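You operate a simulated robot arm through the tools that you are given. There is no shell and no other tool. Be economical: measure what you need, move in short steps, check, and stop when the job is done.

The job below is to be done with a simulated two-armed robot. You get a single attempt, and the scene is never put back.

JOB
Hang the strap's black plate on the peg and ratchet the strap tight.
Fine: free the teal catch first and lock it over the plate; work the tight lever and stop with the pointer in the green band. Where these are worked on the way, their far stop is far enough and under half their travel is too little: teal catch.

The check looks at the end state, three seconds after you hand in, the way a careful person would. Anything else that was tipped, shoved, dropped, spilled or broken makes it a failure.

ROBOT AND FRAMES
Two 7-joint arms with two-finger grippers on one trunk, on a base that drives. Base frame: it is fixed to the floor where the robot stands at the start and does not move with it; the origin is under the middle of the robot, x ahead of it, y to its left, z up. Readings come in m, rad, newtons and seconds.
The left shoulder is at the start at [0.037, 0.17, 0.998], the right one opposite. With the tool pointing down near the work surface each hand reaches from about 0.22 to 0.68 m from the robot's upright axis, wherever it stands, measured 20 degrees to its own side. Places, roughly: grey buckle [0.5, -0.1, 0.6]; peg of the grey buckle [0.5, -0.1, 0.6]; teal catch [0.5, 0, 0.6]; tight lever [0.6, 0, 0.6]. Payload 2.69 kg a hand.
The TCP of each hand is the grasp point between the finger pads, 0.02 m short of the fingertips. In the tool frame z runs along the fingers and y along their closing line. Largest opening 0.1 m; the body of the gripper starts 0.063 m behind the TCP.
Orientation is that of the tool frame in the base frame, as a unit quaternion [w, x, y, z]. With the fingers straight down and closing along the base's y, the tool's x points along the base's -x, its y along +y and its z along -z.

CONTROLS
- The arms move only by the tool jog_arm. It takes "left_series", "right_series" or both (then of equal length, played together; a hand with none holds still); each is a list of rows, each a list of 7 numbers: the shift along the tool's x, y, z in units of 150 mm (1.0 is 150 mm), then the turn, a rotation vector about the tool's x, y, z in units of 90 degrees (1.0 is 90 degrees), then the opening, from 0 (shut) to 1 (fully open). In form: [[tx, ty, tz, wx, wy, wz, hand], ...]. A call has 1 to 12 rows; each row is the pose to reach, as a shift and turn from the pose commanded when the call began, along the tool's axes at that moment. A call with a number of a shift or a turn outside -1 to 1 is refused whole. A row lasts 0.2 s, in which the tool goes at most 0.05 m and 0.15 rad; a call with a longer step from one row to the next is refused whole, and so is a gripper value outside its range. Where a pose cannot be reached the arm comes as near as it can. A force on the tool above 40 N (or 10 N above the force at the start of the call, whichever is more), or a blocked arm, ends the call early, and 0.2 s more pass. The fingers move at their own pace (about 0.108 m/s each) and stop on an object; they squeeze with about 37 N. The grip force told is the motor's: it shows also when the fingers shut on nothing. Time passes only in rows, and 0.2 s behind the last, so rows that repeat a pose let the fingers close. It gives the time, the measured TCP pose, the force on the tool (base axes), the opening and the grip force at its end, in the units of the frame above (readings bear some noise), with the torque about the TCP (base axes, N m) and any sound that the robot's microphone picked up, and new pictures: "views" is both (left out), scene, wrist or none (wrist: the cameras of the hands that moved).
- Cameras (640 x 400 px; columns grow to the right, rows downward): "scene" is now at [0.1519, -0.0784, 0.9433]; the picture's right is [-0.64, -0.77, 0.01], its down [-0.08, 0.05, -0.99] and it looks along [0.77, -0.63, -0.10] (base axes); focal length 214 px, centre (320, 200). "left" rides on the left gripper at [0.07, 0.019, -0.099] in its tool frame; the picture's right is [-0.26, 0.97, 0.00], its down [-0.75, -0.20, -0.63] and it looks along [-0.61, -0.16, 0.78] (tool axes); focal length 230 px, centre (320, 200). "right" rides on the right gripper at [0.07, -0.019, -0.099] in its tool frame; the picture's right is [0.26, 0.97, 0.00], its down [-0.75, 0.20, -0.63] and it looks along [-0.61, 0.16, 0.78] (tool axes); focal length 230 px, centre (320, 200). There is no depth. A picture from a camera that has moved, and an enlarged one, comes with that camera's place and axes in the base frame and with its lens. The place of the scene camera against the robot may be out by one fixed shift of up to 0.025 m in any direction.
- move_column(by): slides the trunk up (or, below 0, down) by that many m; the arms and the scene camera ride with it, the base frame stays. It gives what a move gives, with no picture.
- roll_base(legs): drives the robot by 1 to 6 legs, each [ahead, turn to the left] in m and rad, along the robot's own axes; the way and the turn of a leg run together, so that a leg with both is an arc; at most 1.5 m and 3.142 rad a leg. The arms and the cameras ride along, it lands a little off, and it stops where it bumps. It gives what a move gives, and a new picture of the scene camera.
- aim_head(pan, tilt): turns the head with the scene camera to pan (to the left, within 1.047 rad either way) and tilt (down, from -0.506 to 1.204), counted from straight ahead of the robot. It gives what a move gives, and a new picture of the scene camera.
- close_up(camera, box): a new picture of the part [left, top, right, bottom] of that camera's present view, enlarged. No time passes.
- sign_off(): hands the job in; it is judged then, once.

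Go step by step. Nothing tells you exact positions but the pictures and the camera data: compare them with the known pose of the tool, close in by small moves and look again before you grip or let go. The budget is 120 turns and 260 pictures, counting those below and the enlarged ones. Unless the task says otherwise, let go and move clear before handing in, and close with one line.

The tools are called by a JSON object that holds its "name" and its "arguments". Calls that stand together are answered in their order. jog_arm: Moves the arms, as the interface text tells. Its arguments: {"type":"object","properties":{"left_series":{"type":"array"},"right_series":{"type":"array"},"views":{"type":"string","enum":["both","scene","wrist","none"]}},"required":[]} The other tools are called the same way: move_column (by) slides the trunk up or down; roll_base (legs) drives the base; aim_head (pan, tilt) turns the head that bears the scene camera; close_up (camera, box) takes an enlarged picture of a part of a camera's view; sign_off () hands the job in.

At the start:

```text
time: 0.0
left_tcp_pos: [0.4871, 0.1872, 0.9893]
left_tool_rot: [0.0, 0.001, 1.0, 0.0]
left_wrist_force: [-0.7, 0.0, 0.1]
left_moment: [-0.01, -0.02, 0.01]
left_grip_width: 0.0999
left_grip_force: 0.2
right_tcp_pos: [0.3765, -0.2097, 1.0035]
right_tool_rot: [-0.01, 0.0, 1.0, 0.0]
right_wrist_force: [-0.3, 0.7, -0.7]
right_moment: [0.01, -0.01, 0.03]
right_grip_width: 0.0996
right_grip_force: 0.0
trunk travel left (down, up): [-0.225, 0.465]
robot x, y, heading: [-0.0013, 0.0015, 0.003]
head pan, tilt: [-0.691, 0.086]
```

scene: 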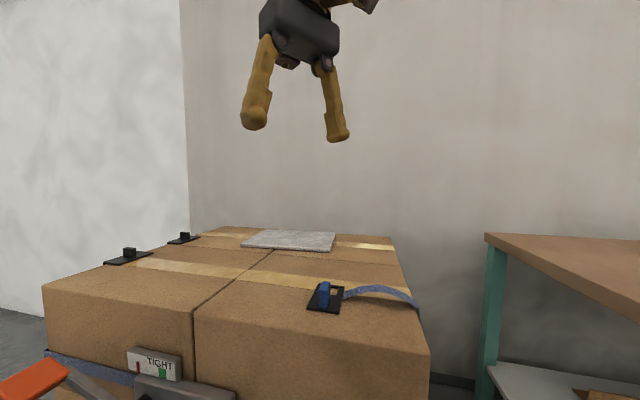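
right: 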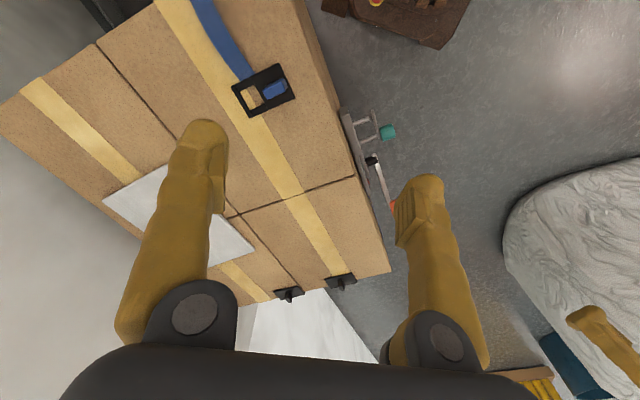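
left: 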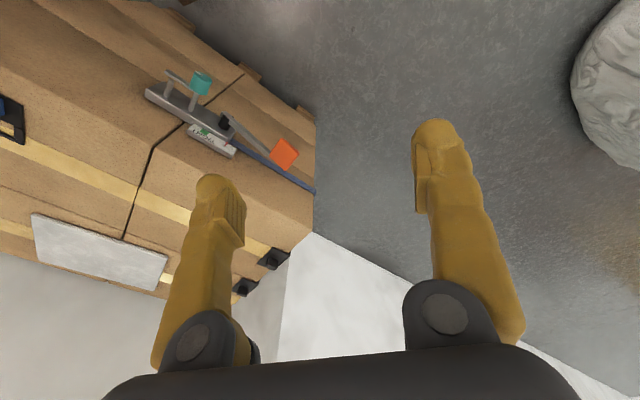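

I see a stack of boxes with a strap, a black plate lying on top, and a ratchet with teal catch and orange lever on the near face. I'll aim the head at the ratchet to look closer.

{"name": "aim_head", "arguments": {"pan": -0.2, "tilt": 0.75}}

{"name": "close_up", "arguments": {"camera": "left", "box": [120, 40, 340, 200]}}

{"name": "close_up", "arguments": {"camera": "right", "box": [180, 0, 440, 240]}}

```text
time: 1.0
left_tcp_pos: [0.4695, 0.1867, 0.9982]
left_tool_rot: [0.007, 0.0, 1.0, 0.0]
left_wrist_force: [-0.1, 0.2, 0.0]
left_moment: [0.0, -0.03, 0.03]
left_grip_width: 0.0998
left_grip_force: 0.1
right_tcp_pos: [0.3612, -0.2111, 0.9901]
right_tool_rot: [-0.032, 0.0, 0.999, 0.0]
right_wrist_force: [0.5, 0.2, 0.9]
right_moment: [0.0, 0.0, -0.02]
right_grip_width: 0.1001
right_grip_force: 0.1
trunk travel left (down, up): [-0.225, 0.465]
robot x, y, heading: [0.0, 0.0012, -0.001]
head pan, tilt: [-0.201, 0.75]
camera scene: at [0.1613, -0.0365, 0.8829], right [-0.2, -0.98, 0.0], down [-0.68, 0.14, -0.72], along [0.71, -0.15, -0.69], focal length 214 px, centre (320, 200)
```

scene: 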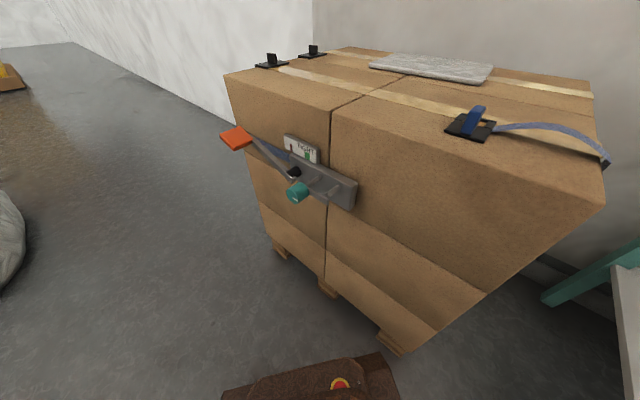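

```text
2.50 times, centred on (230, 120) of left
camera zoom: at [0.3996, 0.2057, 1.0969], right [0.26, 0.97, 0.0], down [0.74, -0.2, 0.64], along [0.62, -0.16, -0.77], focal length 575 px, centre (545, 400)
```

zoom: 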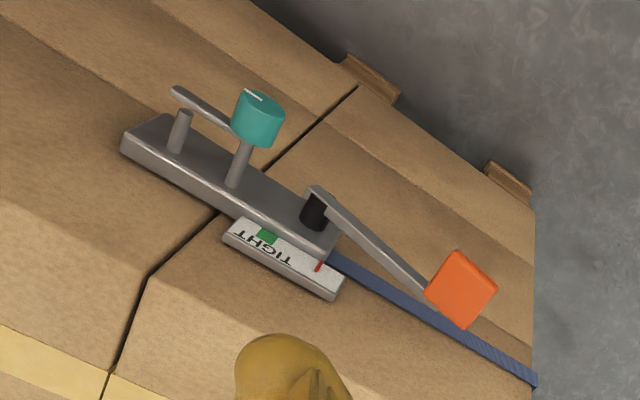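

```text
1.67 times, centred on (310, 120) of right
camera zoom: at [0.2978, -0.2293, 1.0929], right [-0.26, 0.97, 0.02], down [0.79, 0.2, 0.58], along [0.56, 0.16, -0.81], focal length 384 px, centre (337, 333)
```

zoom: 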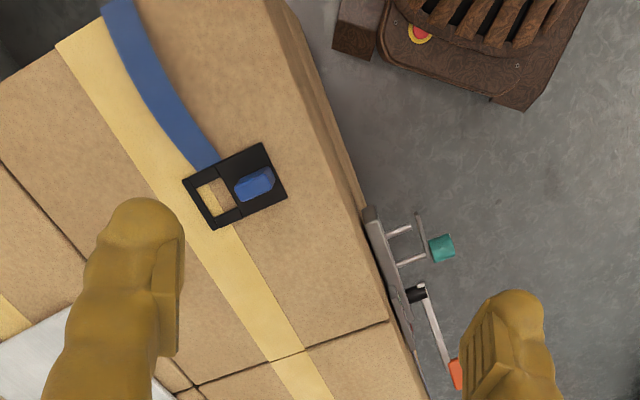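

The box's front face is turned about 35–50° to the robot's left, with the ratchet on it; the plate lies on top to the right. I'll enlarge both.

{"name": "close_up", "arguments": {"camera": "scene", "box": [210, 110, 370, 220]}}

{"name": "close_up", "arguments": {"camera": "scene", "box": [420, 80, 620, 205]}}

{"name": "close_up", "arguments": {"camera": "right", "box": [210, 40, 320, 130]}}

```text
3.64 times, centred on (290, 165) of scene
camera zoom: at [0.1613, -0.0365, 0.8829], right [-0.2, -0.98, 0.0], down [-0.68, 0.14, -0.72], along [0.71, -0.15, -0.69], focal length 780 px, centre (429, 327)
```

zoom: 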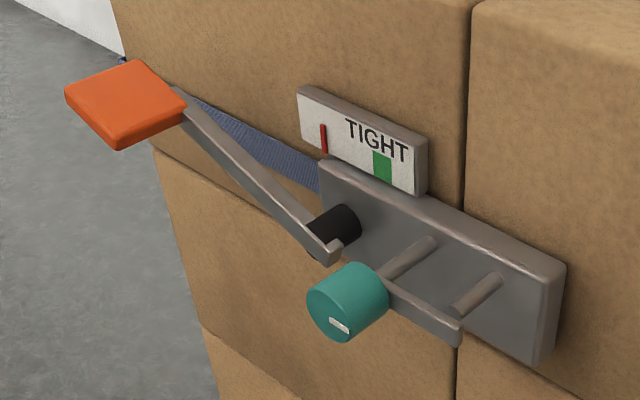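

```text
3.20 times, centred on (520, 142) of scene
camera zoom: at [0.1613, -0.0365, 0.8829], right [-0.2, -0.98, 0.0], down [-0.68, 0.14, -0.72], along [0.71, -0.15, -0.69], focal length 686 px, centre (-320, 384)
```

zoom: 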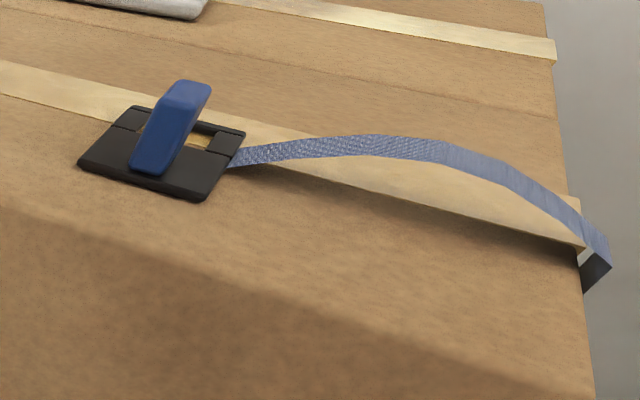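

```text
4.44 times, centred on (265, 85) of right
camera zoom: at [0.2978, -0.2293, 1.0929], right [-0.26, 0.97, 0.02], down [0.79, 0.2, 0.58], along [0.56, 0.16, -0.81], focal length 1022 px, centre (564, 711)
```

zoom: 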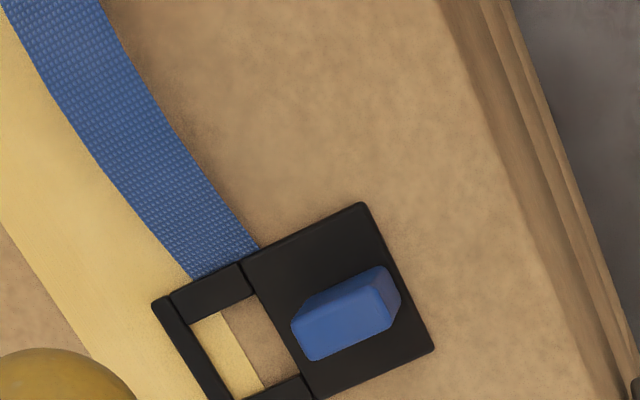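

The front face runs along about (0.77, 0.64), so its normal points at (-0.64, 0.77). I'll turn the base by -0.5 rad so both arms work it comfortably, then look again.

{"name": "roll_base", "arguments": {"legs": [[0, -0.5]]}}

{"name": "aim_head", "arguments": {"pan": 0.1, "tilt": 0.6}}

```text
time: 1.9
left_tcp_pos: [0.4424, 0.1697, 1.0141]
left_tool_rot: [0.026, 0.022, 0.999, 0.0]
left_wrist_force: [-1.6, 0.9, 0.5]
left_moment: [-0.04, -0.05, 0.02]
left_grip_width: 0.1001
left_grip_force: 0.0
right_tcp_pos: [0.3151, -0.2227, 0.9814]
right_tool_rot: [-0.051, 0.02, 0.999, 0.0]
right_wrist_force: [-1.5, -0.1, 0.2]
right_moment: [-0.02, -0.1, -0.01]
right_grip_width: 0.0999
right_grip_force: 0.0
trunk travel left (down, up): [-0.225, 0.465]
robot x, y, heading: [0.0011, -0.0003, -0.034]
head pan, tilt: [-0.201, 0.75]
stopped in leg 1: the robot was blocked; the commanded pose is now the measured one
camera scene: at [0.1572, -0.0424, 0.8835], right [-0.24, -0.97, 0.0], down [-0.67, 0.16, -0.72], along [0.7, -0.17, -0.69], focal length 214 px, centre (320, 200)
```

scene: 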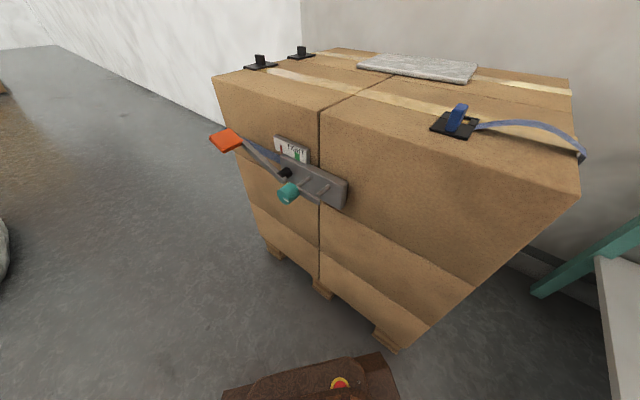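

```text
time: 2.7
left_tcp_pos: [0.4471, 0.1707, 1.0132]
left_tool_rot: [0.023, 0.02, 1.0, 0.0]
left_wrist_force: [-0.8, 0.2, 0.1]
left_moment: [-0.02, -0.02, -0.02]
left_grip_width: 0.1001
left_grip_force: 0.1
right_tcp_pos: [0.32, -0.2233, 0.9803]
right_tool_rot: [-0.052, 0.02, 0.998, 0.0]
right_wrist_force: [0.8, 0.0, -0.3]
right_moment: [0.01, 0.01, -0.01]
right_grip_width: 0.0999
right_grip_force: 0.0
trunk travel left (down, up): [-0.225, 0.465]
robot x, y, heading: [-0.0013, 0.0022, -0.033]
head pan, tilt: [0.099, 0.6]
camera scene: at [0.1683, -0.0174, 0.8956], right [0.06, -1.0, 0.0], down [-0.58, -0.03, -0.82], along [0.81, 0.05, -0.58], focal length 214 px, centre (320, 200)
```

scene: 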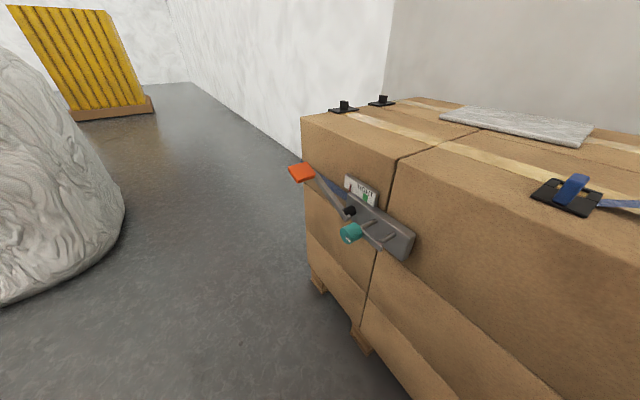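

The base was blocked after 0.03 rad. I'll look to the right and down to see what's near the base.

{"name": "aim_head", "arguments": {"pan": -1.0, "tilt": 1.1}}

{"name": "aim_head", "arguments": {"pan": 1.0, "tilt": 1.0}}

```text
time: 4.0
left_tcp_pos: [0.4472, 0.1693, 1.0119]
left_tool_rot: [0.024, 0.02, 1.0, 0.0]
left_wrist_force: [0.0, -0.9, -0.3]
left_moment: [0.0, 0.04, 0.02]
left_grip_width: 0.1001
left_grip_force: 0.0
right_tcp_pos: [0.3201, -0.2228, 0.9804]
right_tool_rot: [-0.052, 0.019, 0.998, 0.0]
right_wrist_force: [-0.1, 0.0, -0.1]
right_moment: [-0.02, -0.01, 0.03]
right_grip_width: 0.1
right_grip_force: 0.0
trunk travel left (down, up): [-0.225, 0.465]
robot x, y, heading: [0.0024, 0.0012, -0.037]
head pan, tilt: [-1.0, 1.1]
camera scene: at [0.1118, -0.0773, 0.8579], right [-0.86, -0.51, 0.01], down [-0.46, 0.77, -0.45], along [0.22, -0.39, -0.89], focal length 214 px, centre (320, 200)
```

scene: 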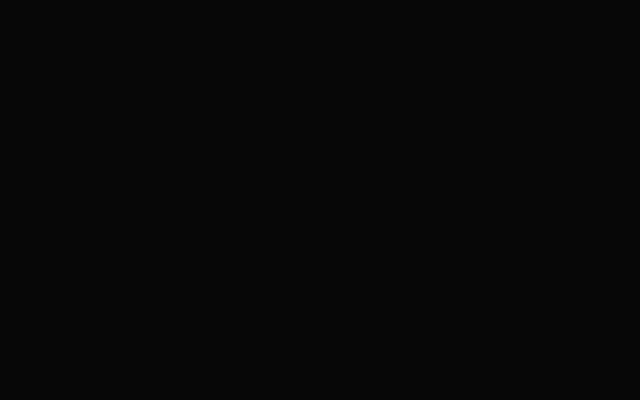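

```text
time: 6.0
left_tcp_pos: [0.447, 0.1689, 1.0117]
left_tool_rot: [0.024, 0.02, 1.0, 0.001]
left_wrist_force: [0.7, 0.1, 0.8]
left_moment: [-0.02, 0.0, -0.01]
left_grip_width: 0.1001
left_grip_force: 0.0
right_tcp_pos: [0.3203, -0.2235, 0.9808]
right_tool_rot: [-0.052, 0.019, 0.998, 0.0]
right_wrist_force: [-0.8, 1.1, -0.1]
right_moment: [-0.01, -0.04, -0.02]
right_grip_width: 0.0997
right_grip_force: 0.1
trunk travel left (down, up): [-0.225, 0.465]
robot x, y, heading: [-0.0041, 0.0004, -0.037]
head pan, tilt: [1.0, 1.0]
camera scene: at [0.1195, 0.0342, 0.8645], right [0.82, -0.57, -0.01], down [-0.49, -0.69, -0.53], along [0.29, 0.44, -0.85], focal length 214 px, centre (320, 200)
```

scene: 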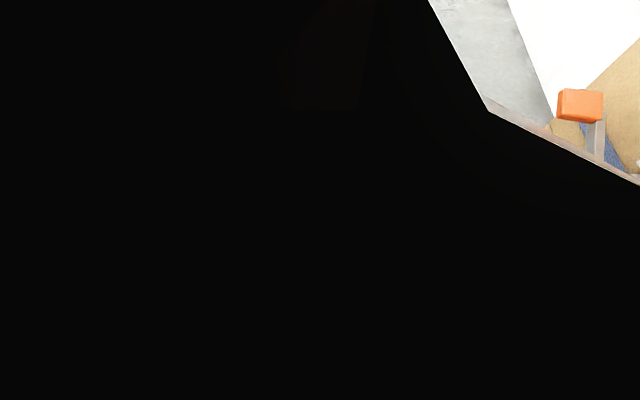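

Nothing to see there. I'll work from here: first swing the left hand to point horizontally along the face's inward normal, above and in front of the ratchet.

{"name": "aim_head", "arguments": {"pan": -0.1, "tilt": 0.6}}

{"name": "jog_arm", "arguments": {"left_series": [[0.03, -0.067, 0.083, 0.036, -0.078, 0.036, 1], [0.06, -0.133, 0.167, 0.073, -0.155, 0.073, 1], [0.095, -0.2, 0.25, 0.109, -0.233, 0.109, 1], [0.127, -0.267, 0.333, 0.145, -0.31, 0.145, 1], [0.158, -0.333, 0.417, 0.182, -0.388, 0.182, 1], [0.19, -0.4, 0.5, 0.218, -0.465, 0.218, 1], [0.222, -0.467, 0.583, 0.254, -0.543, 0.254, 1], [0.253, -0.533, 0.667, 0.291, -0.62, 0.291, 1], [0.285, -0.6, 0.75, 0.327, -0.698, 0.327, 1], [0.317, -0.667, 0.833, 0.363, -0.775, 0.363, 1], [0.348, -0.733, 0.917, 0.4, -0.853, 0.4, 1], [0.38, -0.8, 1.0, 0.436, -0.93, 0.436, 1]], "views": "both"}}

```text
time: 7.3
left_tcp_pos: [0.4474, 0.1704, 1.0125]
left_tool_rot: [0.024, 0.019, 1.0, 0.001]
left_wrist_force: [-0.4, -0.2, 0.0]
left_moment: [0.03, 0.01, 0.02]
left_grip_width: 0.0999
left_grip_force: 0.0
right_tcp_pos: [0.3221, -0.2239, 0.98]
right_tool_rot: [-0.051, 0.019, 0.999, 0.0]
right_wrist_force: [0.6, -0.4, 0.2]
right_moment: [-0.01, -0.03, 0.03]
right_grip_width: 0.0999
right_grip_force: 0.1
trunk travel left (down, up): [-0.225, 0.465]
robot x, y, heading: [-0.0007, 0.0007, -0.033]
head pan, tilt: [-0.099, 0.6]
camera scene: at [0.1678, -0.0349, 0.8956], right [-0.13, -0.99, 0.0], down [-0.57, 0.08, -0.82], along [0.81, -0.11, -0.58], focal length 214 px, centre (320, 200)
```

scene: 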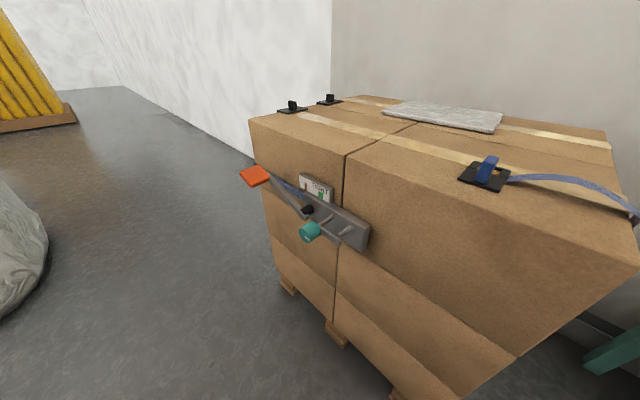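

```text
time: 9.9
left_tcp_pos: [0.3914, 0.0518, 0.8599]
left_tool_rot: [0.649, 0.32, 0.618, -0.306]
left_wrist_force: [-0.5, 0.0, -0.3]
left_moment: [0.0, 0.02, 0.0]
left_grip_width: 0.1
left_grip_force: 0.1
left hand out of reach, approached as far as the arm can: row 8, 9, 10
right_tcp_pos: [0.3209, -0.2232, 0.9804]
right_tool_rot: [-0.051, 0.018, 0.999, 0.0]
right_wrist_force: [0.4, 0.3, -0.1]
right_moment: [0.0, 0.03, 0.0]
right_grip_width: 0.0998
right_grip_force: 0.1
trunk travel left (down, up): [-0.225, 0.465]
robot x, y, heading: [0.0031, 0.0012, -0.04]
head pan, tilt: [-0.099, 0.6]
camera scene: at [0.168, -0.035, 0.8955], right [-0.14, -0.99, 0.0], down [-0.57, 0.08, -0.82], along [0.81, -0.11, -0.58], focal length 214 px, centre (320, 200)
camera left: at [0.3491, 0.1415, 0.7898], right [0.75, 0.59, 0.29], down [-0.58, 0.38, 0.72], along [0.31, -0.71, 0.63], focal length 230 px, centre (320, 200)
```

scene: 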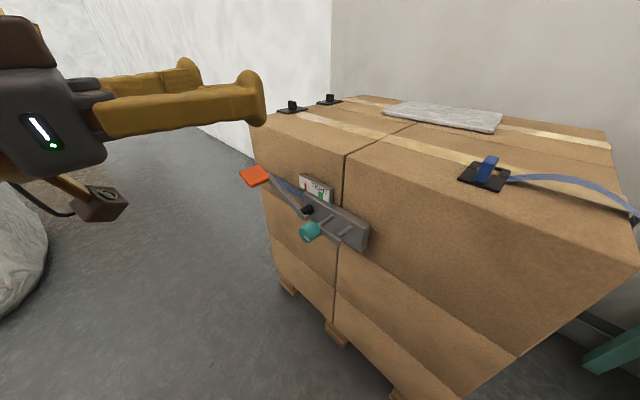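
left: 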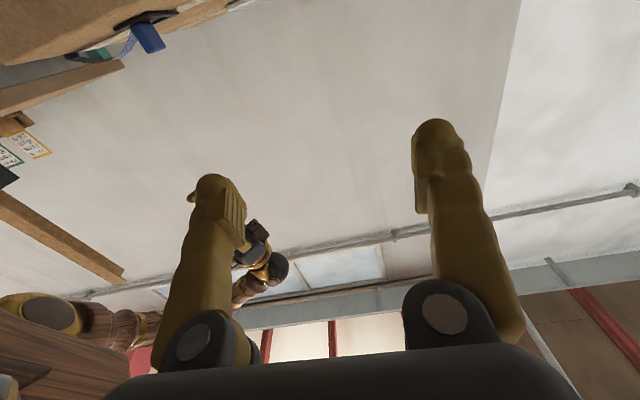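

The left hand points at the face. Now I'll triangulate the parts with still arms: right wrist close-up and scene close-up.

{"name": "close_up", "arguments": {"camera": "right", "box": [300, 60, 460, 260]}}

{"name": "close_up", "arguments": {"camera": "right", "box": [180, 20, 340, 140]}}

{"name": "close_up", "arguments": {"camera": "scene", "box": [230, 150, 390, 260]}}

{"name": "close_up", "arguments": {"camera": "scene", "box": [430, 130, 590, 230]}}

```text
2.00 times, centred on (380, 160) of right
camera zoom: at [0.2616, -0.2398, 1.0851], right [-0.22, 0.98, 0.02], down [0.82, 0.17, 0.55], along [0.53, 0.14, -0.84], focal length 460 px, centre (200, 280)
```

zoom: 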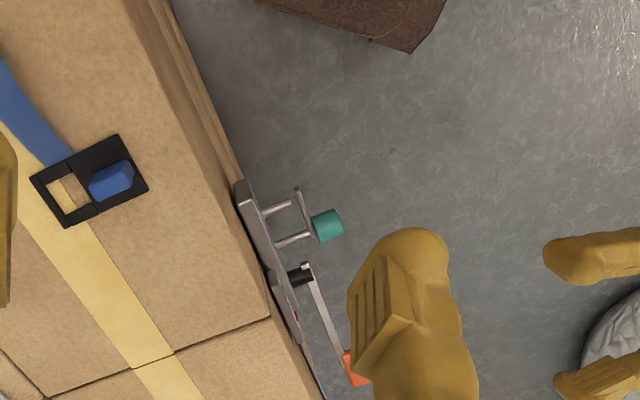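

```text
3.33 times, centred on (260, 80) of right
camera zoom: at [0.2616, -0.2398, 1.0851], right [-0.22, 0.98, 0.02], down [0.82, 0.17, 0.55], along [0.53, 0.14, -0.84], focal length 767 px, centre (520, 600)
```

zoom: 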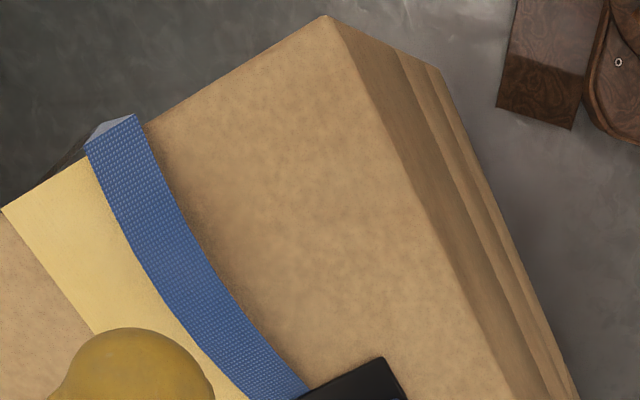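

```text
3.64 times, centred on (310, 205) of scene
camera zoom: at [0.168, -0.035, 0.8955], right [-0.14, -0.99, 0.0], down [-0.57, 0.08, -0.82], along [0.81, -0.11, -0.58], focal length 780 px, centre (356, 182)
```

zoom: 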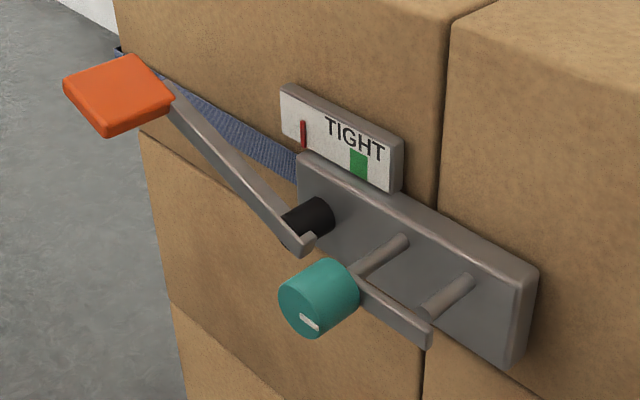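

```text
4.00 times, centred on (510, 180) of scene
camera zoom: at [0.168, -0.035, 0.8955], right [-0.14, -0.99, 0.0], down [-0.57, 0.08, -0.82], along [0.81, -0.11, -0.58], focal length 858 px, centre (-440, 280)
```

zoom: 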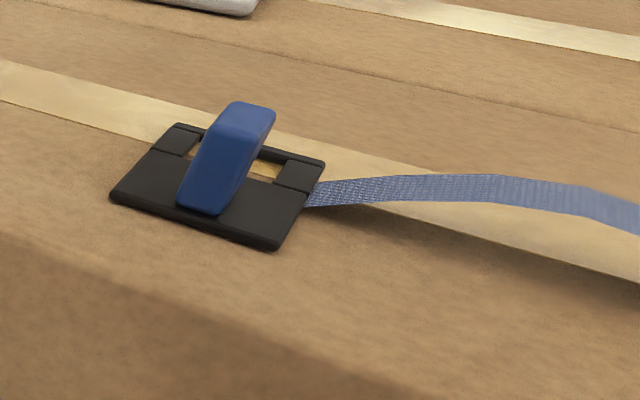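

Triangulation: teal knob ≈ (0.437, -0.053, 0.65), peg tip ≈ (0.419, -0.10, 0.66), blue tab ≈ (0.37, -0.27, 0.80), box top ≈ 0.77. I'll lower the left hand to a standoff in front of the knob.

{"name": "jog_arm", "arguments": {"left_series": [[0.25, -0.04, 0.0, 0, 0, 0, 0.6], [0.5, -0.08, 0.0, 0, 0, 0, 0.6], [0.75, -0.13, 0.0, 0, 0, 0, 0.6], [1.0, -0.17, 0.0, 0, 0, 0, 0.6]], "views": "none"}}

{"name": "jog_arm", "arguments": {"left_series": [[0.2, 0, 0, 0, 0, 0, 0.6], [0.36, 0, 0, 0, 0, 0, 0.6]], "views": "both"}}

{"name": "close_up", "arguments": {"camera": "scene", "box": [160, 110, 400, 270]}}

{"name": "close_up", "arguments": {"camera": "right", "box": [300, 60, 500, 260]}}

```text
time: 10.9
left_tcp_pos: [0.3817, 0.0328, 0.7096]
left_tool_rot: [0.649, 0.32, 0.619, -0.306]
left_wrist_force: [-0.2, 0.5, -0.1]
left_moment: [0.03, 0.0, -0.03]
left_grip_width: 0.0598
left_grip_force: 0.1
right_tcp_pos: [0.3205, -0.2234, 0.9799]
right_tool_rot: [-0.052, 0.018, 0.998, 0.0]
right_wrist_force: [0.3, -0.5, -0.6]
right_moment: [0.04, -0.01, 0.03]
right_grip_width: 0.1002
right_grip_force: 0.0
trunk travel left (down, up): [-0.225, 0.465]
robot x, y, heading: [0.002, -0.0018, -0.033]
head pan, tilt: [-0.099, 0.6]
```

```text
time: 11.5
left_tcp_pos: [0.3832, 0.0383, 0.6559]
left_tool_rot: [0.649, 0.32, 0.619, -0.306]
left_wrist_force: [0.3, -0.9, 0.3]
left_moment: [0.02, 0.02, 0.0]
left_grip_width: 0.06
left_grip_force: 0.0
right_tcp_pos: [0.3199, -0.2236, 0.9787]
right_tool_rot: [-0.052, 0.019, 0.998, 0.001]
right_wrist_force: [-0.3, -0.1, -0.9]
right_moment: [-0.03, 0.02, -0.01]
right_grip_width: 0.1001
right_grip_force: 0.0
trunk travel left (down, up): [-0.225, 0.465]
robot x, y, heading: [0.0012, -0.0007, -0.039]
head pan, tilt: [-0.099, 0.6]
camera scene: at [0.1679, -0.0349, 0.8956], right [-0.14, -0.99, 0.0], down [-0.57, 0.08, -0.82], along [0.81, -0.11, -0.58], focal length 214 px, centre (320, 200)
camera left: at [0.3409, 0.1262, 0.5854], right [0.75, 0.59, 0.29], down [-0.58, 0.38, 0.72], along [0.31, -0.71, 0.63], focal length 230 px, centre (320, 200)
```

scene: 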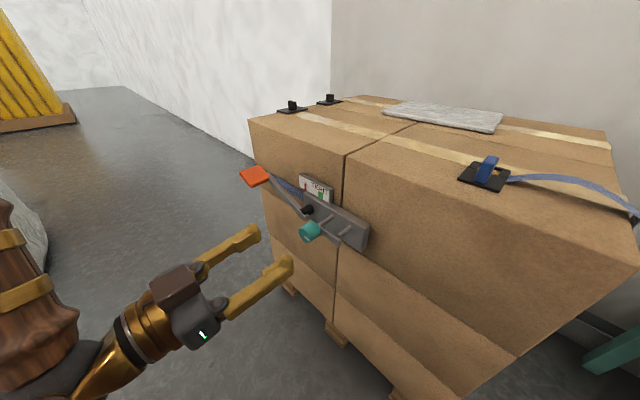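
left: 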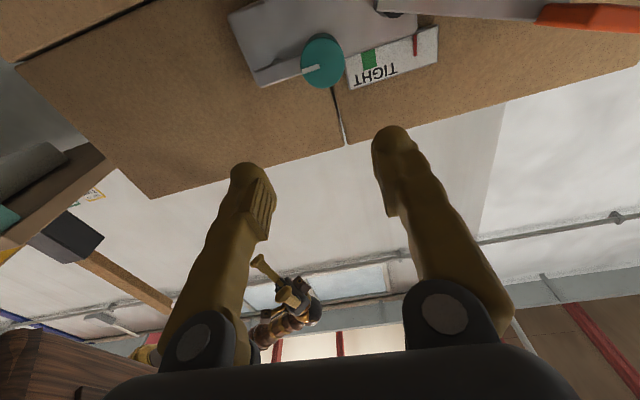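

```text
2.50 times, centred on (280, 190) of scene
camera zoom: at [0.1679, -0.0349, 0.8956], right [-0.14, -0.99, 0.0], down [-0.57, 0.08, -0.82], along [0.81, -0.11, -0.58], focal length 536 px, centre (420, 225)
```

zoom: 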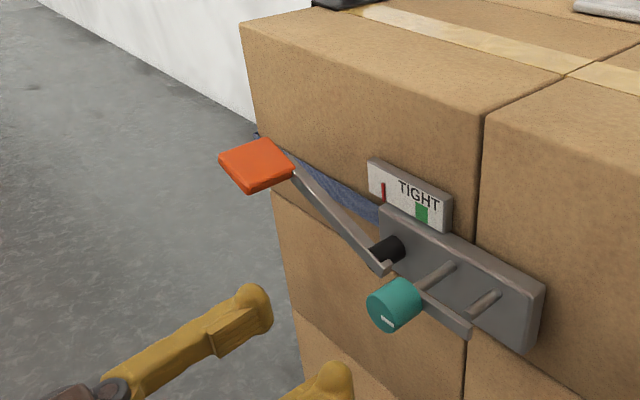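

```text
2.00 times, centred on (400, 160) of right
camera zoom: at [0.2615, -0.2398, 1.0851], right [-0.22, 0.98, 0.02], down [0.82, 0.17, 0.55], along [0.53, 0.14, -0.84], focal length 460 px, centre (160, 280)
```

zoom: 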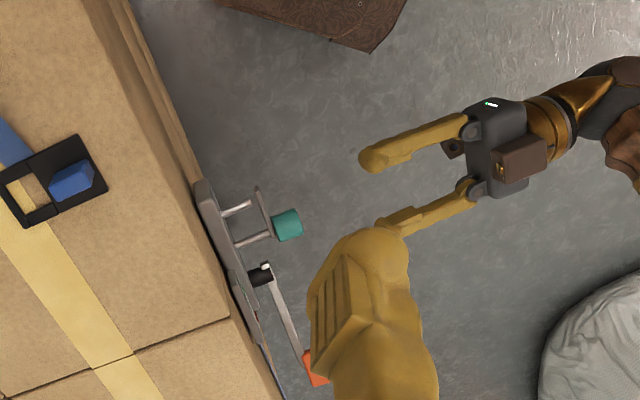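

Using the wrist cameras (scene camera is ~2 cm off in y): knob centre ≈ (0.456, -0.034, 0.616), peg tip ≈ (0.436, -0.087, 0.621). I'll roll the left hand 90° so the fingers close vertically, and line up on the knob's axis.

{"name": "jog_arm", "arguments": {"left_series": [[0.024, 0.009, 0, 0, 0, 0.091, 0.6], [0.048, 0.017, 0, 0, 0, 0.182, 0.6], [0.073, 0.026, 0, 0, 0, 0.273, 0.6], [0.097, 0.034, 0, 0, 0, 0.364, 0.6], [0.121, 0.043, 0, 0, 0, 0.455, 0.6], [0.146, 0.051, 0, 0, 0, 0.545, 0.6], [0.17, 0.06, 0, 0, 0, 0.636, 0.6], [0.194, 0.068, 0, 0, 0, 0.727, 0.6], [0.218, 0.077, 0, 0, 0, 0.818, 0.6], [0.243, 0.085, 0, 0, 0, 0.909, 0.6], [0.267, 0.094, 0, 0, 0, 1.0, 0.6]], "views": "both"}}

{"name": "close_up", "arguments": {"camera": "right", "box": [300, 60, 500, 260]}}

```text
time: 13.9
left_tcp_pos: [0.3959, 0.0455, 0.6146]
left_tool_rot: [0.675, 0.664, 0.21, 0.244]
left_wrist_force: [0.6, -0.7, -0.2]
left_moment: [-0.02, 0.01, 0.03]
left_grip_width: 0.0601
left_grip_force: 0.0
right_tcp_pos: [0.3204, -0.2225, 0.9789]
right_tool_rot: [-0.051, 0.019, 0.998, 0.0]
right_wrist_force: [-0.4, -1.1, -0.6]
right_moment: [-0.04, -0.02, -0.01]
right_grip_width: 0.1002
right_grip_force: 0.0
trunk travel left (down, up): [-0.225, 0.465]
robot x, y, heading: [0.0019, -0.0019, -0.039]
head pan, tilt: [-0.099, 0.6]
camera scene: at [0.1678, -0.035, 0.8956], right [-0.14, -0.99, 0.0], down [-0.57, 0.08, -0.82], along [0.81, -0.11, -0.58], focal length 214 px, centre (320, 200)
camera left: at [0.3899, 0.1659, 0.6344], right [-0.25, -0.16, 0.95], down [-0.97, 0.04, -0.25], along [0.0, -0.99, -0.16], focal length 230 px, centre (320, 200)
```

scene: 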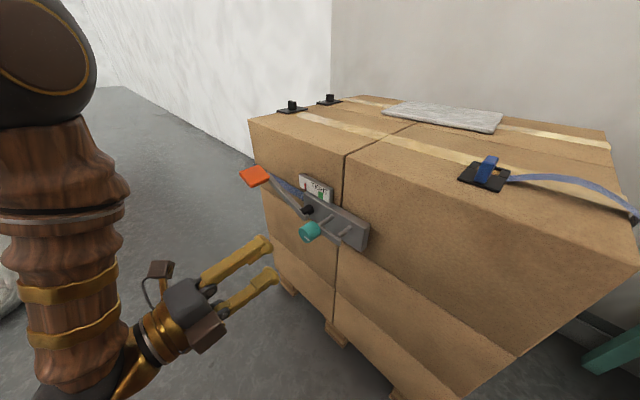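
left: 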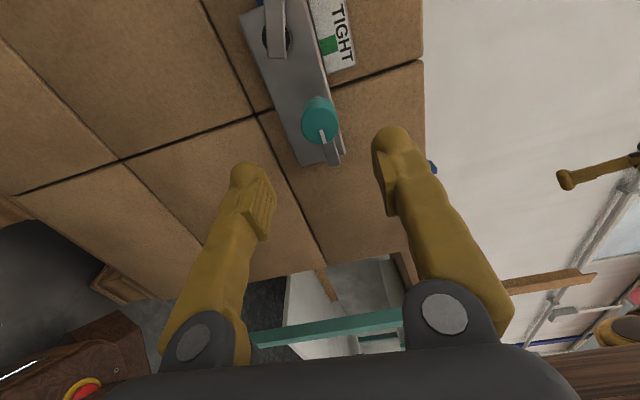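

```text
2.00 times, centred on (400, 160) of right
camera zoom: at [0.2614, -0.2399, 1.0851], right [-0.22, 0.98, 0.02], down [0.82, 0.17, 0.55], along [0.53, 0.14, -0.84], focal length 460 px, centre (160, 280)
```

zoom: 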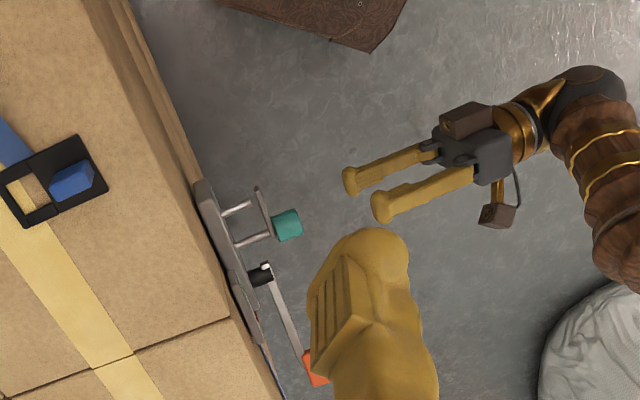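

The knob is dead ahead of the left hand, 0.10 m along the tool axis. I'll advance 0.09 m and close on it.

{"name": "jog_arm", "arguments": {"left_series": [[0, 0.015, 0.15, 0, 0, 0, 0.6], [0, 0.015, 0.3, 0, 0, 0, 0.6], [0, 0.015, 0.45, 0, 0, 0, 0.6], [0, 0.015, 0.6, 0, 0, 0, 0.6]], "views": "both"}}

{"name": "close_up", "arguments": {"camera": "scene", "box": [230, 150, 390, 260]}}

```text
time: 14.9
left_tcp_pos: [0.4487, -0.0275, 0.6201]
left_tool_rot: [0.676, 0.663, 0.212, 0.243]
left_wrist_force: [0.5, 0.3, -0.2]
left_moment: [0.0, 0.03, -0.01]
left_grip_width: 0.0598
left_grip_force: 0.0
right_tcp_pos: [0.3196, -0.2233, 0.9806]
right_tool_rot: [-0.052, 0.018, 0.999, 0.001]
right_wrist_force: [-0.5, 0.5, 0.3]
right_moment: [0.03, -0.01, -0.01]
right_grip_width: 0.0999
right_grip_force: 0.1
trunk travel left (down, up): [-0.225, 0.465]
robot x, y, heading: [-0.0017, 0.0002, -0.037]
head pan, tilt: [-0.099, 0.6]
camera scene: at [0.1679, -0.0351, 0.8956], right [-0.14, -0.99, 0.0], down [-0.57, 0.08, -0.82], along [0.81, -0.11, -0.58], focal length 214 px, centre (320, 200)
camera left: at [0.4422, 0.0931, 0.6392], right [-0.25, -0.16, 0.96], down [-0.97, 0.04, -0.25], along [0.0, -0.99, -0.16], focal length 230 px, centre (320, 200)
```

scene: 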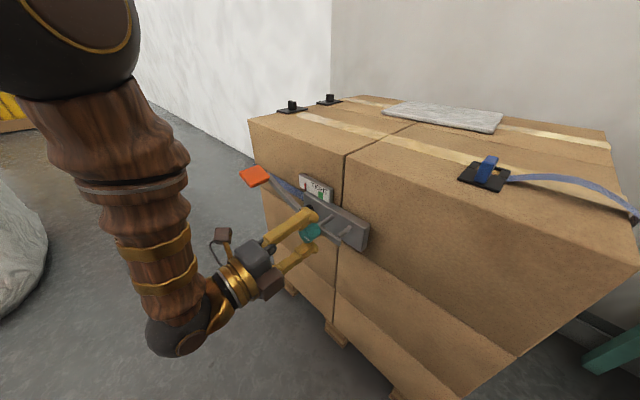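
left: 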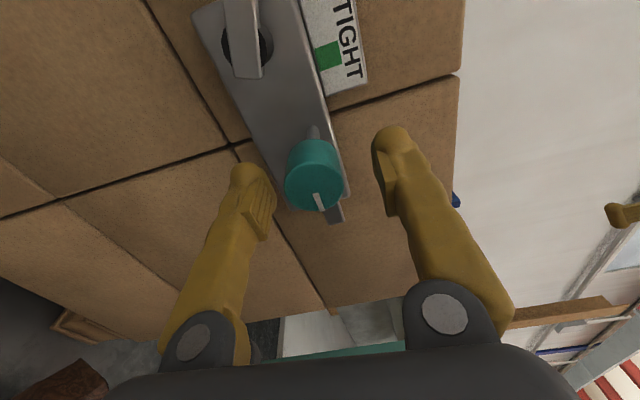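

```text
3.64 times, centred on (310, 205) of scene
camera zoom: at [0.1679, -0.0351, 0.8956], right [-0.14, -0.99, 0.0], down [-0.57, 0.08, -0.82], along [0.81, -0.11, -0.58], focal length 780 px, centre (356, 182)
```

zoom: 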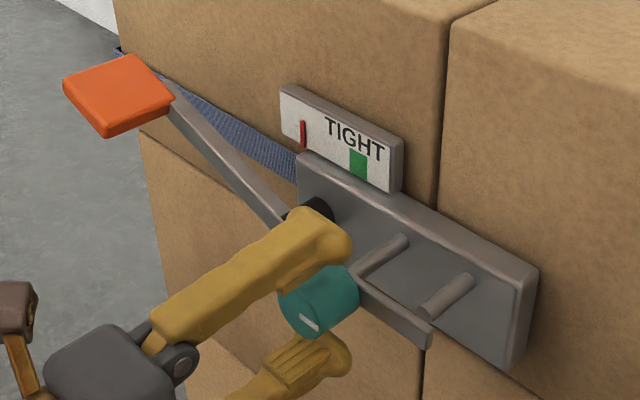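

Fingers straddle the knob. I'll close, then try a gentle twist one way.

{"name": "jog_arm", "arguments": {"left_series": [[0, 0, 0, 0, 0, 0, 0.1], [0, 0, 0, 0, 0, 0, 0.1], [0, 0, 0, 0, 0, 0, 0.1], [0, 0, 0, 0, 0, 0.08, 0.1], [0, 0, 0, 0, 0, 0.16, 0.1], [0, 0, 0, 0, 0, 0.24, 0.1]], "views": "wrist"}}

{"name": "close_up", "arguments": {"camera": "scene", "box": [230, 150, 390, 260]}}

```text
time: 15.9
left_tcp_pos: [0.4402, -0.0198, 0.6169]
left_tool_rot: [0.655, 0.679, 0.187, 0.274]
left_wrist_force: [22.5, -15.9, -49.0]
left_moment: [0.17, 0.28, 0.81]
left_grip_width: 0.0295
left_grip_force: 45.0
right_tcp_pos: [0.3071, -0.2229, 0.9662]
right_tool_rot: [-0.076, 0.02, 0.997, 0.001]
right_wrist_force: [-0.1, -0.5, -0.3]
right_moment: [0.01, -0.03, -0.03]
right_grip_width: 0.1
right_grip_force: 0.0
trunk travel left (down, up): [-0.225, 0.465]
robot x, y, heading: [-0.0008, 0.0, -0.039]
head pan, tilt: [-0.099, 0.6]
stopped in row 4 (left hand): the force on the tool passed its limit at 48 N (the readings are from after the stop); the commanded pose is now the measured one
camera left: at [0.4319, 0.0986, 0.6444], right [-0.3, -0.23, 0.93], down [-0.95, 0.05, -0.3], along [0.02, -0.97, -0.23], focal length 230 px, centre (320, 200)
```

left: 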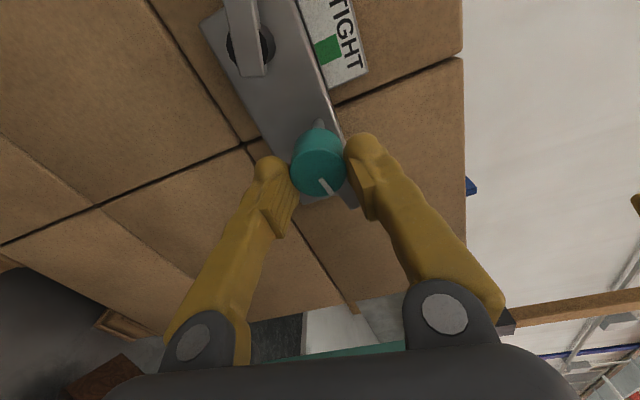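

```text
3.64 times, centred on (310, 205) of scene
camera zoom: at [0.1714, -0.0357, 0.8944], right [-0.14, -0.99, 0.0], down [-0.58, 0.08, -0.81], along [0.81, -0.11, -0.58], focal length 780 px, centre (356, 182)
```

zoom: 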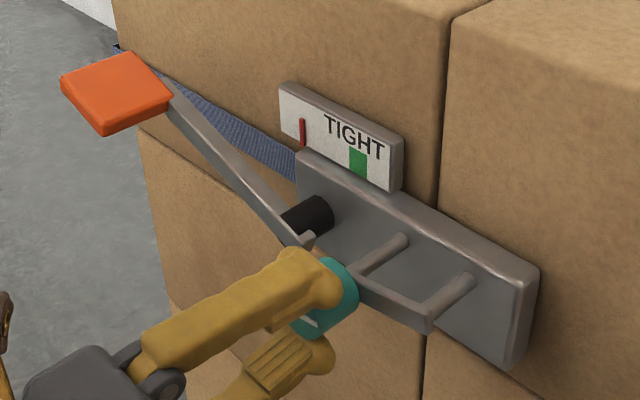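

The grip stopped on force. I'll hold a moment and read the force again at the new commanded pose.

{"name": "jog_arm", "arguments": {"left_series": [[0, 0, 0, 0, 0, 0, 0.1], [0, 0, 0, 0, 0, 0, 0.1]], "views": "wrist"}}

```text
time: 16.5
left_tcp_pos: [0.4421, -0.0206, 0.6168]
left_tool_rot: [0.655, 0.679, 0.188, 0.273]
left_wrist_force: [12.6, 7.6, -58.7]
left_moment: [0.37, 0.58, 0.69]
left_grip_width: 0.0296
left_grip_force: 44.8
right_tcp_pos: [0.3079, -0.2221, 0.9678]
right_tool_rot: [-0.076, 0.019, 0.997, 0.0]
right_wrist_force: [0.4, -0.1, -0.2]
right_moment: [0.02, 0.0, 0.01]
right_grip_width: 0.0999
right_grip_force: 0.0
trunk travel left (down, up): [-0.225, 0.465]
robot x, y, heading: [-0.0005, -0.0023, -0.037]
head pan, tilt: [-0.099, 0.6]
camera left: at [0.432, 0.0986, 0.6445], right [-0.3, -0.23, 0.93], down [-0.95, 0.05, -0.29], along [0.02, -0.97, -0.23], focal length 230 px, centre (320, 200)
```

left: 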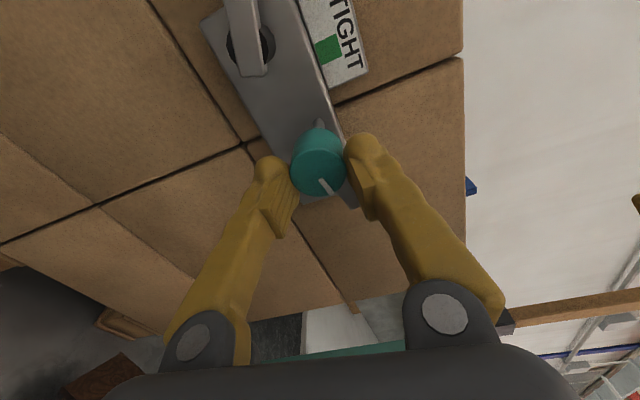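

The knob is pressing the hand downward ~55 N, so the command sits too high. I'll lower it a few millimetres to unload.

{"name": "jog_arm", "arguments": {"left_series": [[0, -0.03, 0, 0, 0, 0, 0.1], [0, -0.05, 0, 0, 0, 0, 0.1]], "views": "none"}}

```text
time: 17.1
left_tcp_pos: [0.4409, -0.0214, 0.6167]
left_tool_rot: [0.66, 0.674, 0.185, 0.275]
left_wrist_force: [-23.4, 2.6, -27.2]
left_moment: [0.59, 0.55, -0.8]
left_grip_width: 0.0291
left_grip_force: 45.1
right_tcp_pos: [0.3044, -0.2226, 0.9684]
right_tool_rot: [-0.073, 0.019, 0.997, 0.0]
right_wrist_force: [-0.7, -0.1, -0.4]
right_moment: [0.02, 0.03, 0.06]
right_grip_width: 0.1
right_grip_force: 0.0
trunk travel left (down, up): [-0.225, 0.465]
robot x, y, heading: [-0.0016, -0.0004, -0.038]
head pan, tilt: [-0.099, 0.6]
```

{"name": "jog_arm", "arguments": {"left_series": [[-0.015, -0.02, -0.01, 0, 0, 0, 0.1], [-0.027, -0.04, -0.02, 0, 0, 0, 0.1]], "views": "none"}}

```text
time: 17.7
left_tcp_pos: [0.4411, -0.0207, 0.6162]
left_tool_rot: [0.666, 0.666, 0.182, 0.283]
left_wrist_force: [-7.9, -23.0, 15.0]
left_moment: [0.2, 0.07, -0.42]
left_grip_width: 0.0296
left_grip_force: 44.7
right_tcp_pos: [0.3031, -0.2238, 0.9689]
right_tool_rot: [-0.072, 0.019, 0.997, 0.0]
right_wrist_force: [-0.9, 0.7, -0.3]
right_moment: [0.0, 0.01, -0.01]
right_grip_width: 0.1001
right_grip_force: 0.1
trunk travel left (down, up): [-0.225, 0.465]
robot x, y, heading: [-0.0012, -0.001, -0.037]
head pan, tilt: [-0.099, 0.6]
```

Forces are moderate now. I'll try twisting in the positive sense in small rows.

{"name": "jog_arm", "arguments": {"left_series": [[-0.015, 0.01, 0, 0, 0, 0.08, 0.1], [-0.02, 0.02, 0, 0, 0, 0.16, 0.1], [-0.02, 0.02, 0, 0, 0, 0.24, 0.1]], "views": "wrist"}}

{"name": "close_up", "arguments": {"camera": "scene", "box": [230, 150, 390, 260]}}

```text
time: 18.0
left_tcp_pos: [0.4341, -0.0093, 0.619]
left_tool_rot: [0.652, 0.67, 0.157, 0.317]
left_wrist_force: [-0.6, -0.2, -0.3]
left_moment: [0.01, 0.02, 0.01]
left_grip_width: 0.0
left_grip_force: 29.4
right_tcp_pos: [0.2857, -0.2213, 0.9581]
right_tool_rot: [-0.095, 0.019, 0.995, 0.0]
right_wrist_force: [-0.5, -0.2, -0.4]
right_moment: [0.02, -0.01, 0.02]
right_grip_width: 0.1002
right_grip_force: 0.0
trunk travel left (down, up): [-0.225, 0.465]
robot x, y, heading: [-0.0005, -0.003, -0.037]
head pan, tilt: [-0.099, 0.6]
stopped in row 1 (left hand): the force on the tool passed its limit at 44 N (the readings are from after the stop); the commanded pose is now the measured one
camera left: at [0.4202, 0.1082, 0.6489], right [-0.39, -0.26, 0.88], down [-0.92, 0.04, -0.39], along [0.07, -0.97, -0.25], focal length 230 px, centre (320, 200)
```

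left: 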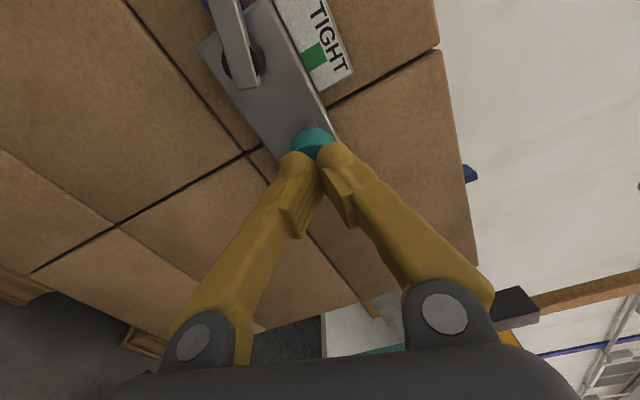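

```text
3.64 times, centred on (310, 205) of scene
camera zoom: at [0.1675, -0.0345, 0.8956], right [-0.14, -0.99, 0.0], down [-0.57, 0.08, -0.82], along [0.81, -0.11, -0.58], focal length 780 px, centre (356, 182)
```

zoom: 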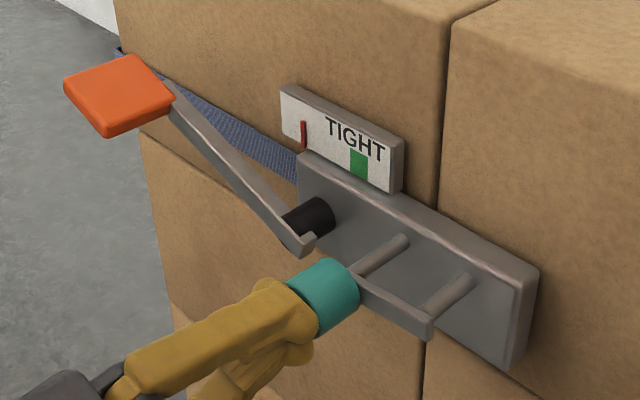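

The grip slipped off and the hand sagged back; the catch barely moved. I'll back out, open, straighten the roll, and regrip deeper without provoking a force stop.

{"name": "jog_arm", "arguments": {"left_series": [[0, 0, -0.15, 0, 0, 0, 0.6], [0.01, -0.01, -0.2, 0.017, -0.024, -0.073, 0.6], [0.013, -0.02, -0.2, 0.034, -0.048, -0.146, 0.6], [0.013, -0.02, -0.2, 0.034, -0.048, -0.146, 0.6]], "views": "both"}}

{"name": "close_up", "arguments": {"camera": "left", "box": [180, 0, 420, 200]}}

{"name": "close_up", "arguments": {"camera": "scene", "box": [270, 180, 390, 260]}}

```text
time: 19.0
left_tcp_pos: [0.4139, 0.0052, 0.6163]
left_tool_rot: [0.675, 0.676, 0.211, 0.205]
left_wrist_force: [-0.1, -0.5, 0.4]
left_moment: [0.0, 0.0, -0.03]
left_grip_width: 0.0599
left_grip_force: 0.0
right_tcp_pos: [0.2867, -0.2212, 0.9594]
right_tool_rot: [-0.094, 0.019, 0.995, 0.0]
right_wrist_force: [0.3, 0.1, -0.1]
right_moment: [0.02, 0.02, 0.01]
right_grip_width: 0.0998
right_grip_force: 0.0
trunk travel left (down, up): [-0.225, 0.465]
robot x, y, heading: [0.0008, 0.0033, -0.038]
head pan, tilt: [-0.099, 0.6]
camera scene: at [0.1679, -0.035, 0.8956], right [-0.14, -0.99, 0.0], down [-0.57, 0.08, -0.82], along [0.81, -0.11, -0.58], focal length 214 px, centre (320, 200)
camera left: at [0.4171, 0.1255, 0.6364], right [-0.2, -0.14, 0.97], down [-0.98, 0.1, -0.19], along [-0.07, -0.98, -0.16], focal length 230 px, centre (320, 200)
```

scene: 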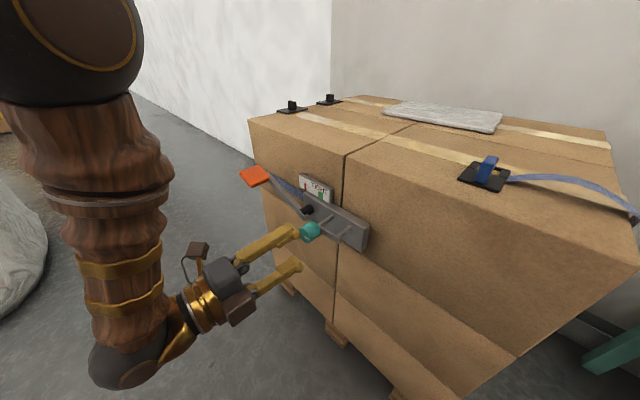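
left: 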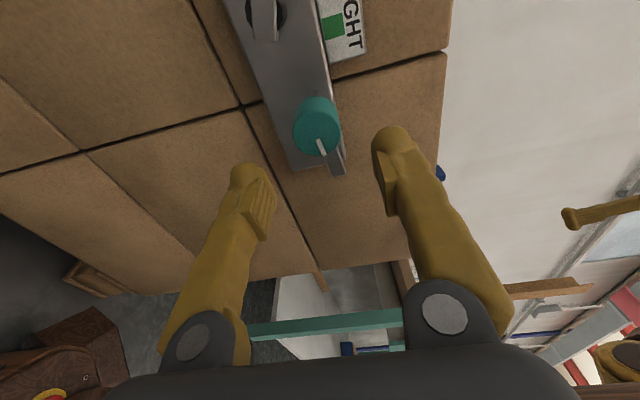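

```text
2.00 times, centred on (300, 100) of left
camera zoom: at [0.4171, 0.1255, 0.6364], right [-0.2, -0.14, 0.97], down [-0.98, 0.1, -0.19], along [-0.07, -0.98, -0.16], focal length 460 px, centre (360, 400)
```

zoom: 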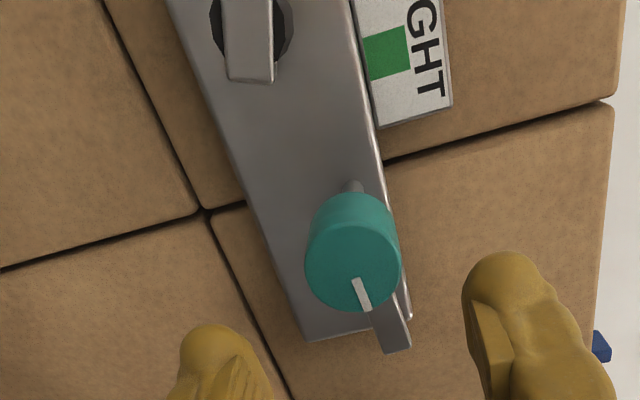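

```text
5.00 times, centred on (330, 220) of scene
camera zoom: at [0.1679, -0.035, 0.8956], right [-0.14, -0.99, 0.0], down [-0.57, 0.08, -0.82], along [0.81, -0.11, -0.58], focal length 1072 px, centre (270, 100)
```

zoom: 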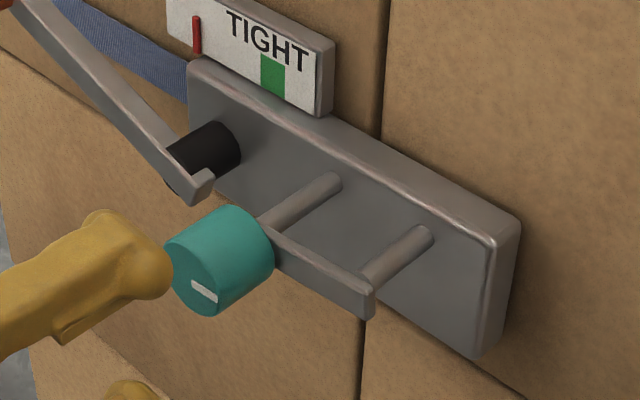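

The catch has turned slightly upward (counter-clockwise), so that is the free direction. Regrip centred and deeper, checking the force before twisting.

{"name": "jog_arm", "arguments": {"left_series": [[0.06, 0.015, 0.08, 0, 0, 0, 0.5], [0.089, 0.015, 0.2, 0, 0, 0, 0.5], [0.089, 0.015, 0.35, 0, 0, 0, 0.5], [0.089, 0.015, 0.35, 0, 0, 0, 0.5]], "views": "wrist"}}

{"name": "jog_arm", "arguments": {"left_series": [[0, 0, 0, 0, 0, 0, 0.2], [0, 0, 0, 0, 0, 0, 0.2]], "views": "none"}}

```text
time: 20.0
left_tcp_pos: [0.462, -0.02, 0.6163]
left_tool_rot: [0.672, 0.675, 0.218, 0.213]
left_wrist_force: [0.4, -0.3, 0.3]
left_moment: [-0.01, 0.03, 0.01]
left_grip_width: 0.0501
left_grip_force: 0.1
right_tcp_pos: [0.2874, -0.2222, 0.9578]
right_tool_rot: [-0.092, 0.019, 0.996, 0.0]
right_wrist_force: [0.6, 0.7, 0.0]
right_moment: [-0.06, -0.02, 0.0]
right_grip_width: 0.1
right_grip_force: 0.1
trunk travel left (down, up): [-0.225, 0.465]
robot x, y, heading: [0.0013, 0.0005, -0.035]
head pan, tilt: [-0.099, 0.6]
camera left: at [0.4608, 0.1003, 0.6372], right [-0.2, -0.15, 0.97], down [-0.98, 0.08, -0.19], along [-0.05, -0.99, -0.16], focal length 230 px, centre (320, 200)
```

left: 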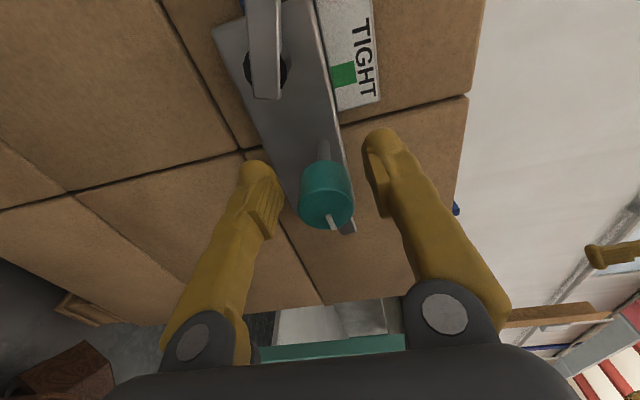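

```text
time: 20.6
left_tcp_pos: [0.4615, -0.0209, 0.6176]
left_tool_rot: [0.672, 0.675, 0.217, 0.213]
left_wrist_force: [-2.1, 6.2, -10.1]
left_moment: [0.25, 0.06, -0.55]
left_grip_width: 0.0289
left_grip_force: 45.2
right_tcp_pos: [0.2879, -0.2219, 0.9576]
right_tool_rot: [-0.093, 0.019, 0.995, 0.0]
right_wrist_force: [0.0, 1.2, -0.2]
right_moment: [0.03, -0.01, -0.02]
right_grip_width: 0.1001
right_grip_force: 0.1
trunk travel left (down, up): [-0.225, 0.465]
robot x, y, heading: [0.0052, -0.004, -0.037]
head pan, tilt: [-0.099, 0.6]
```

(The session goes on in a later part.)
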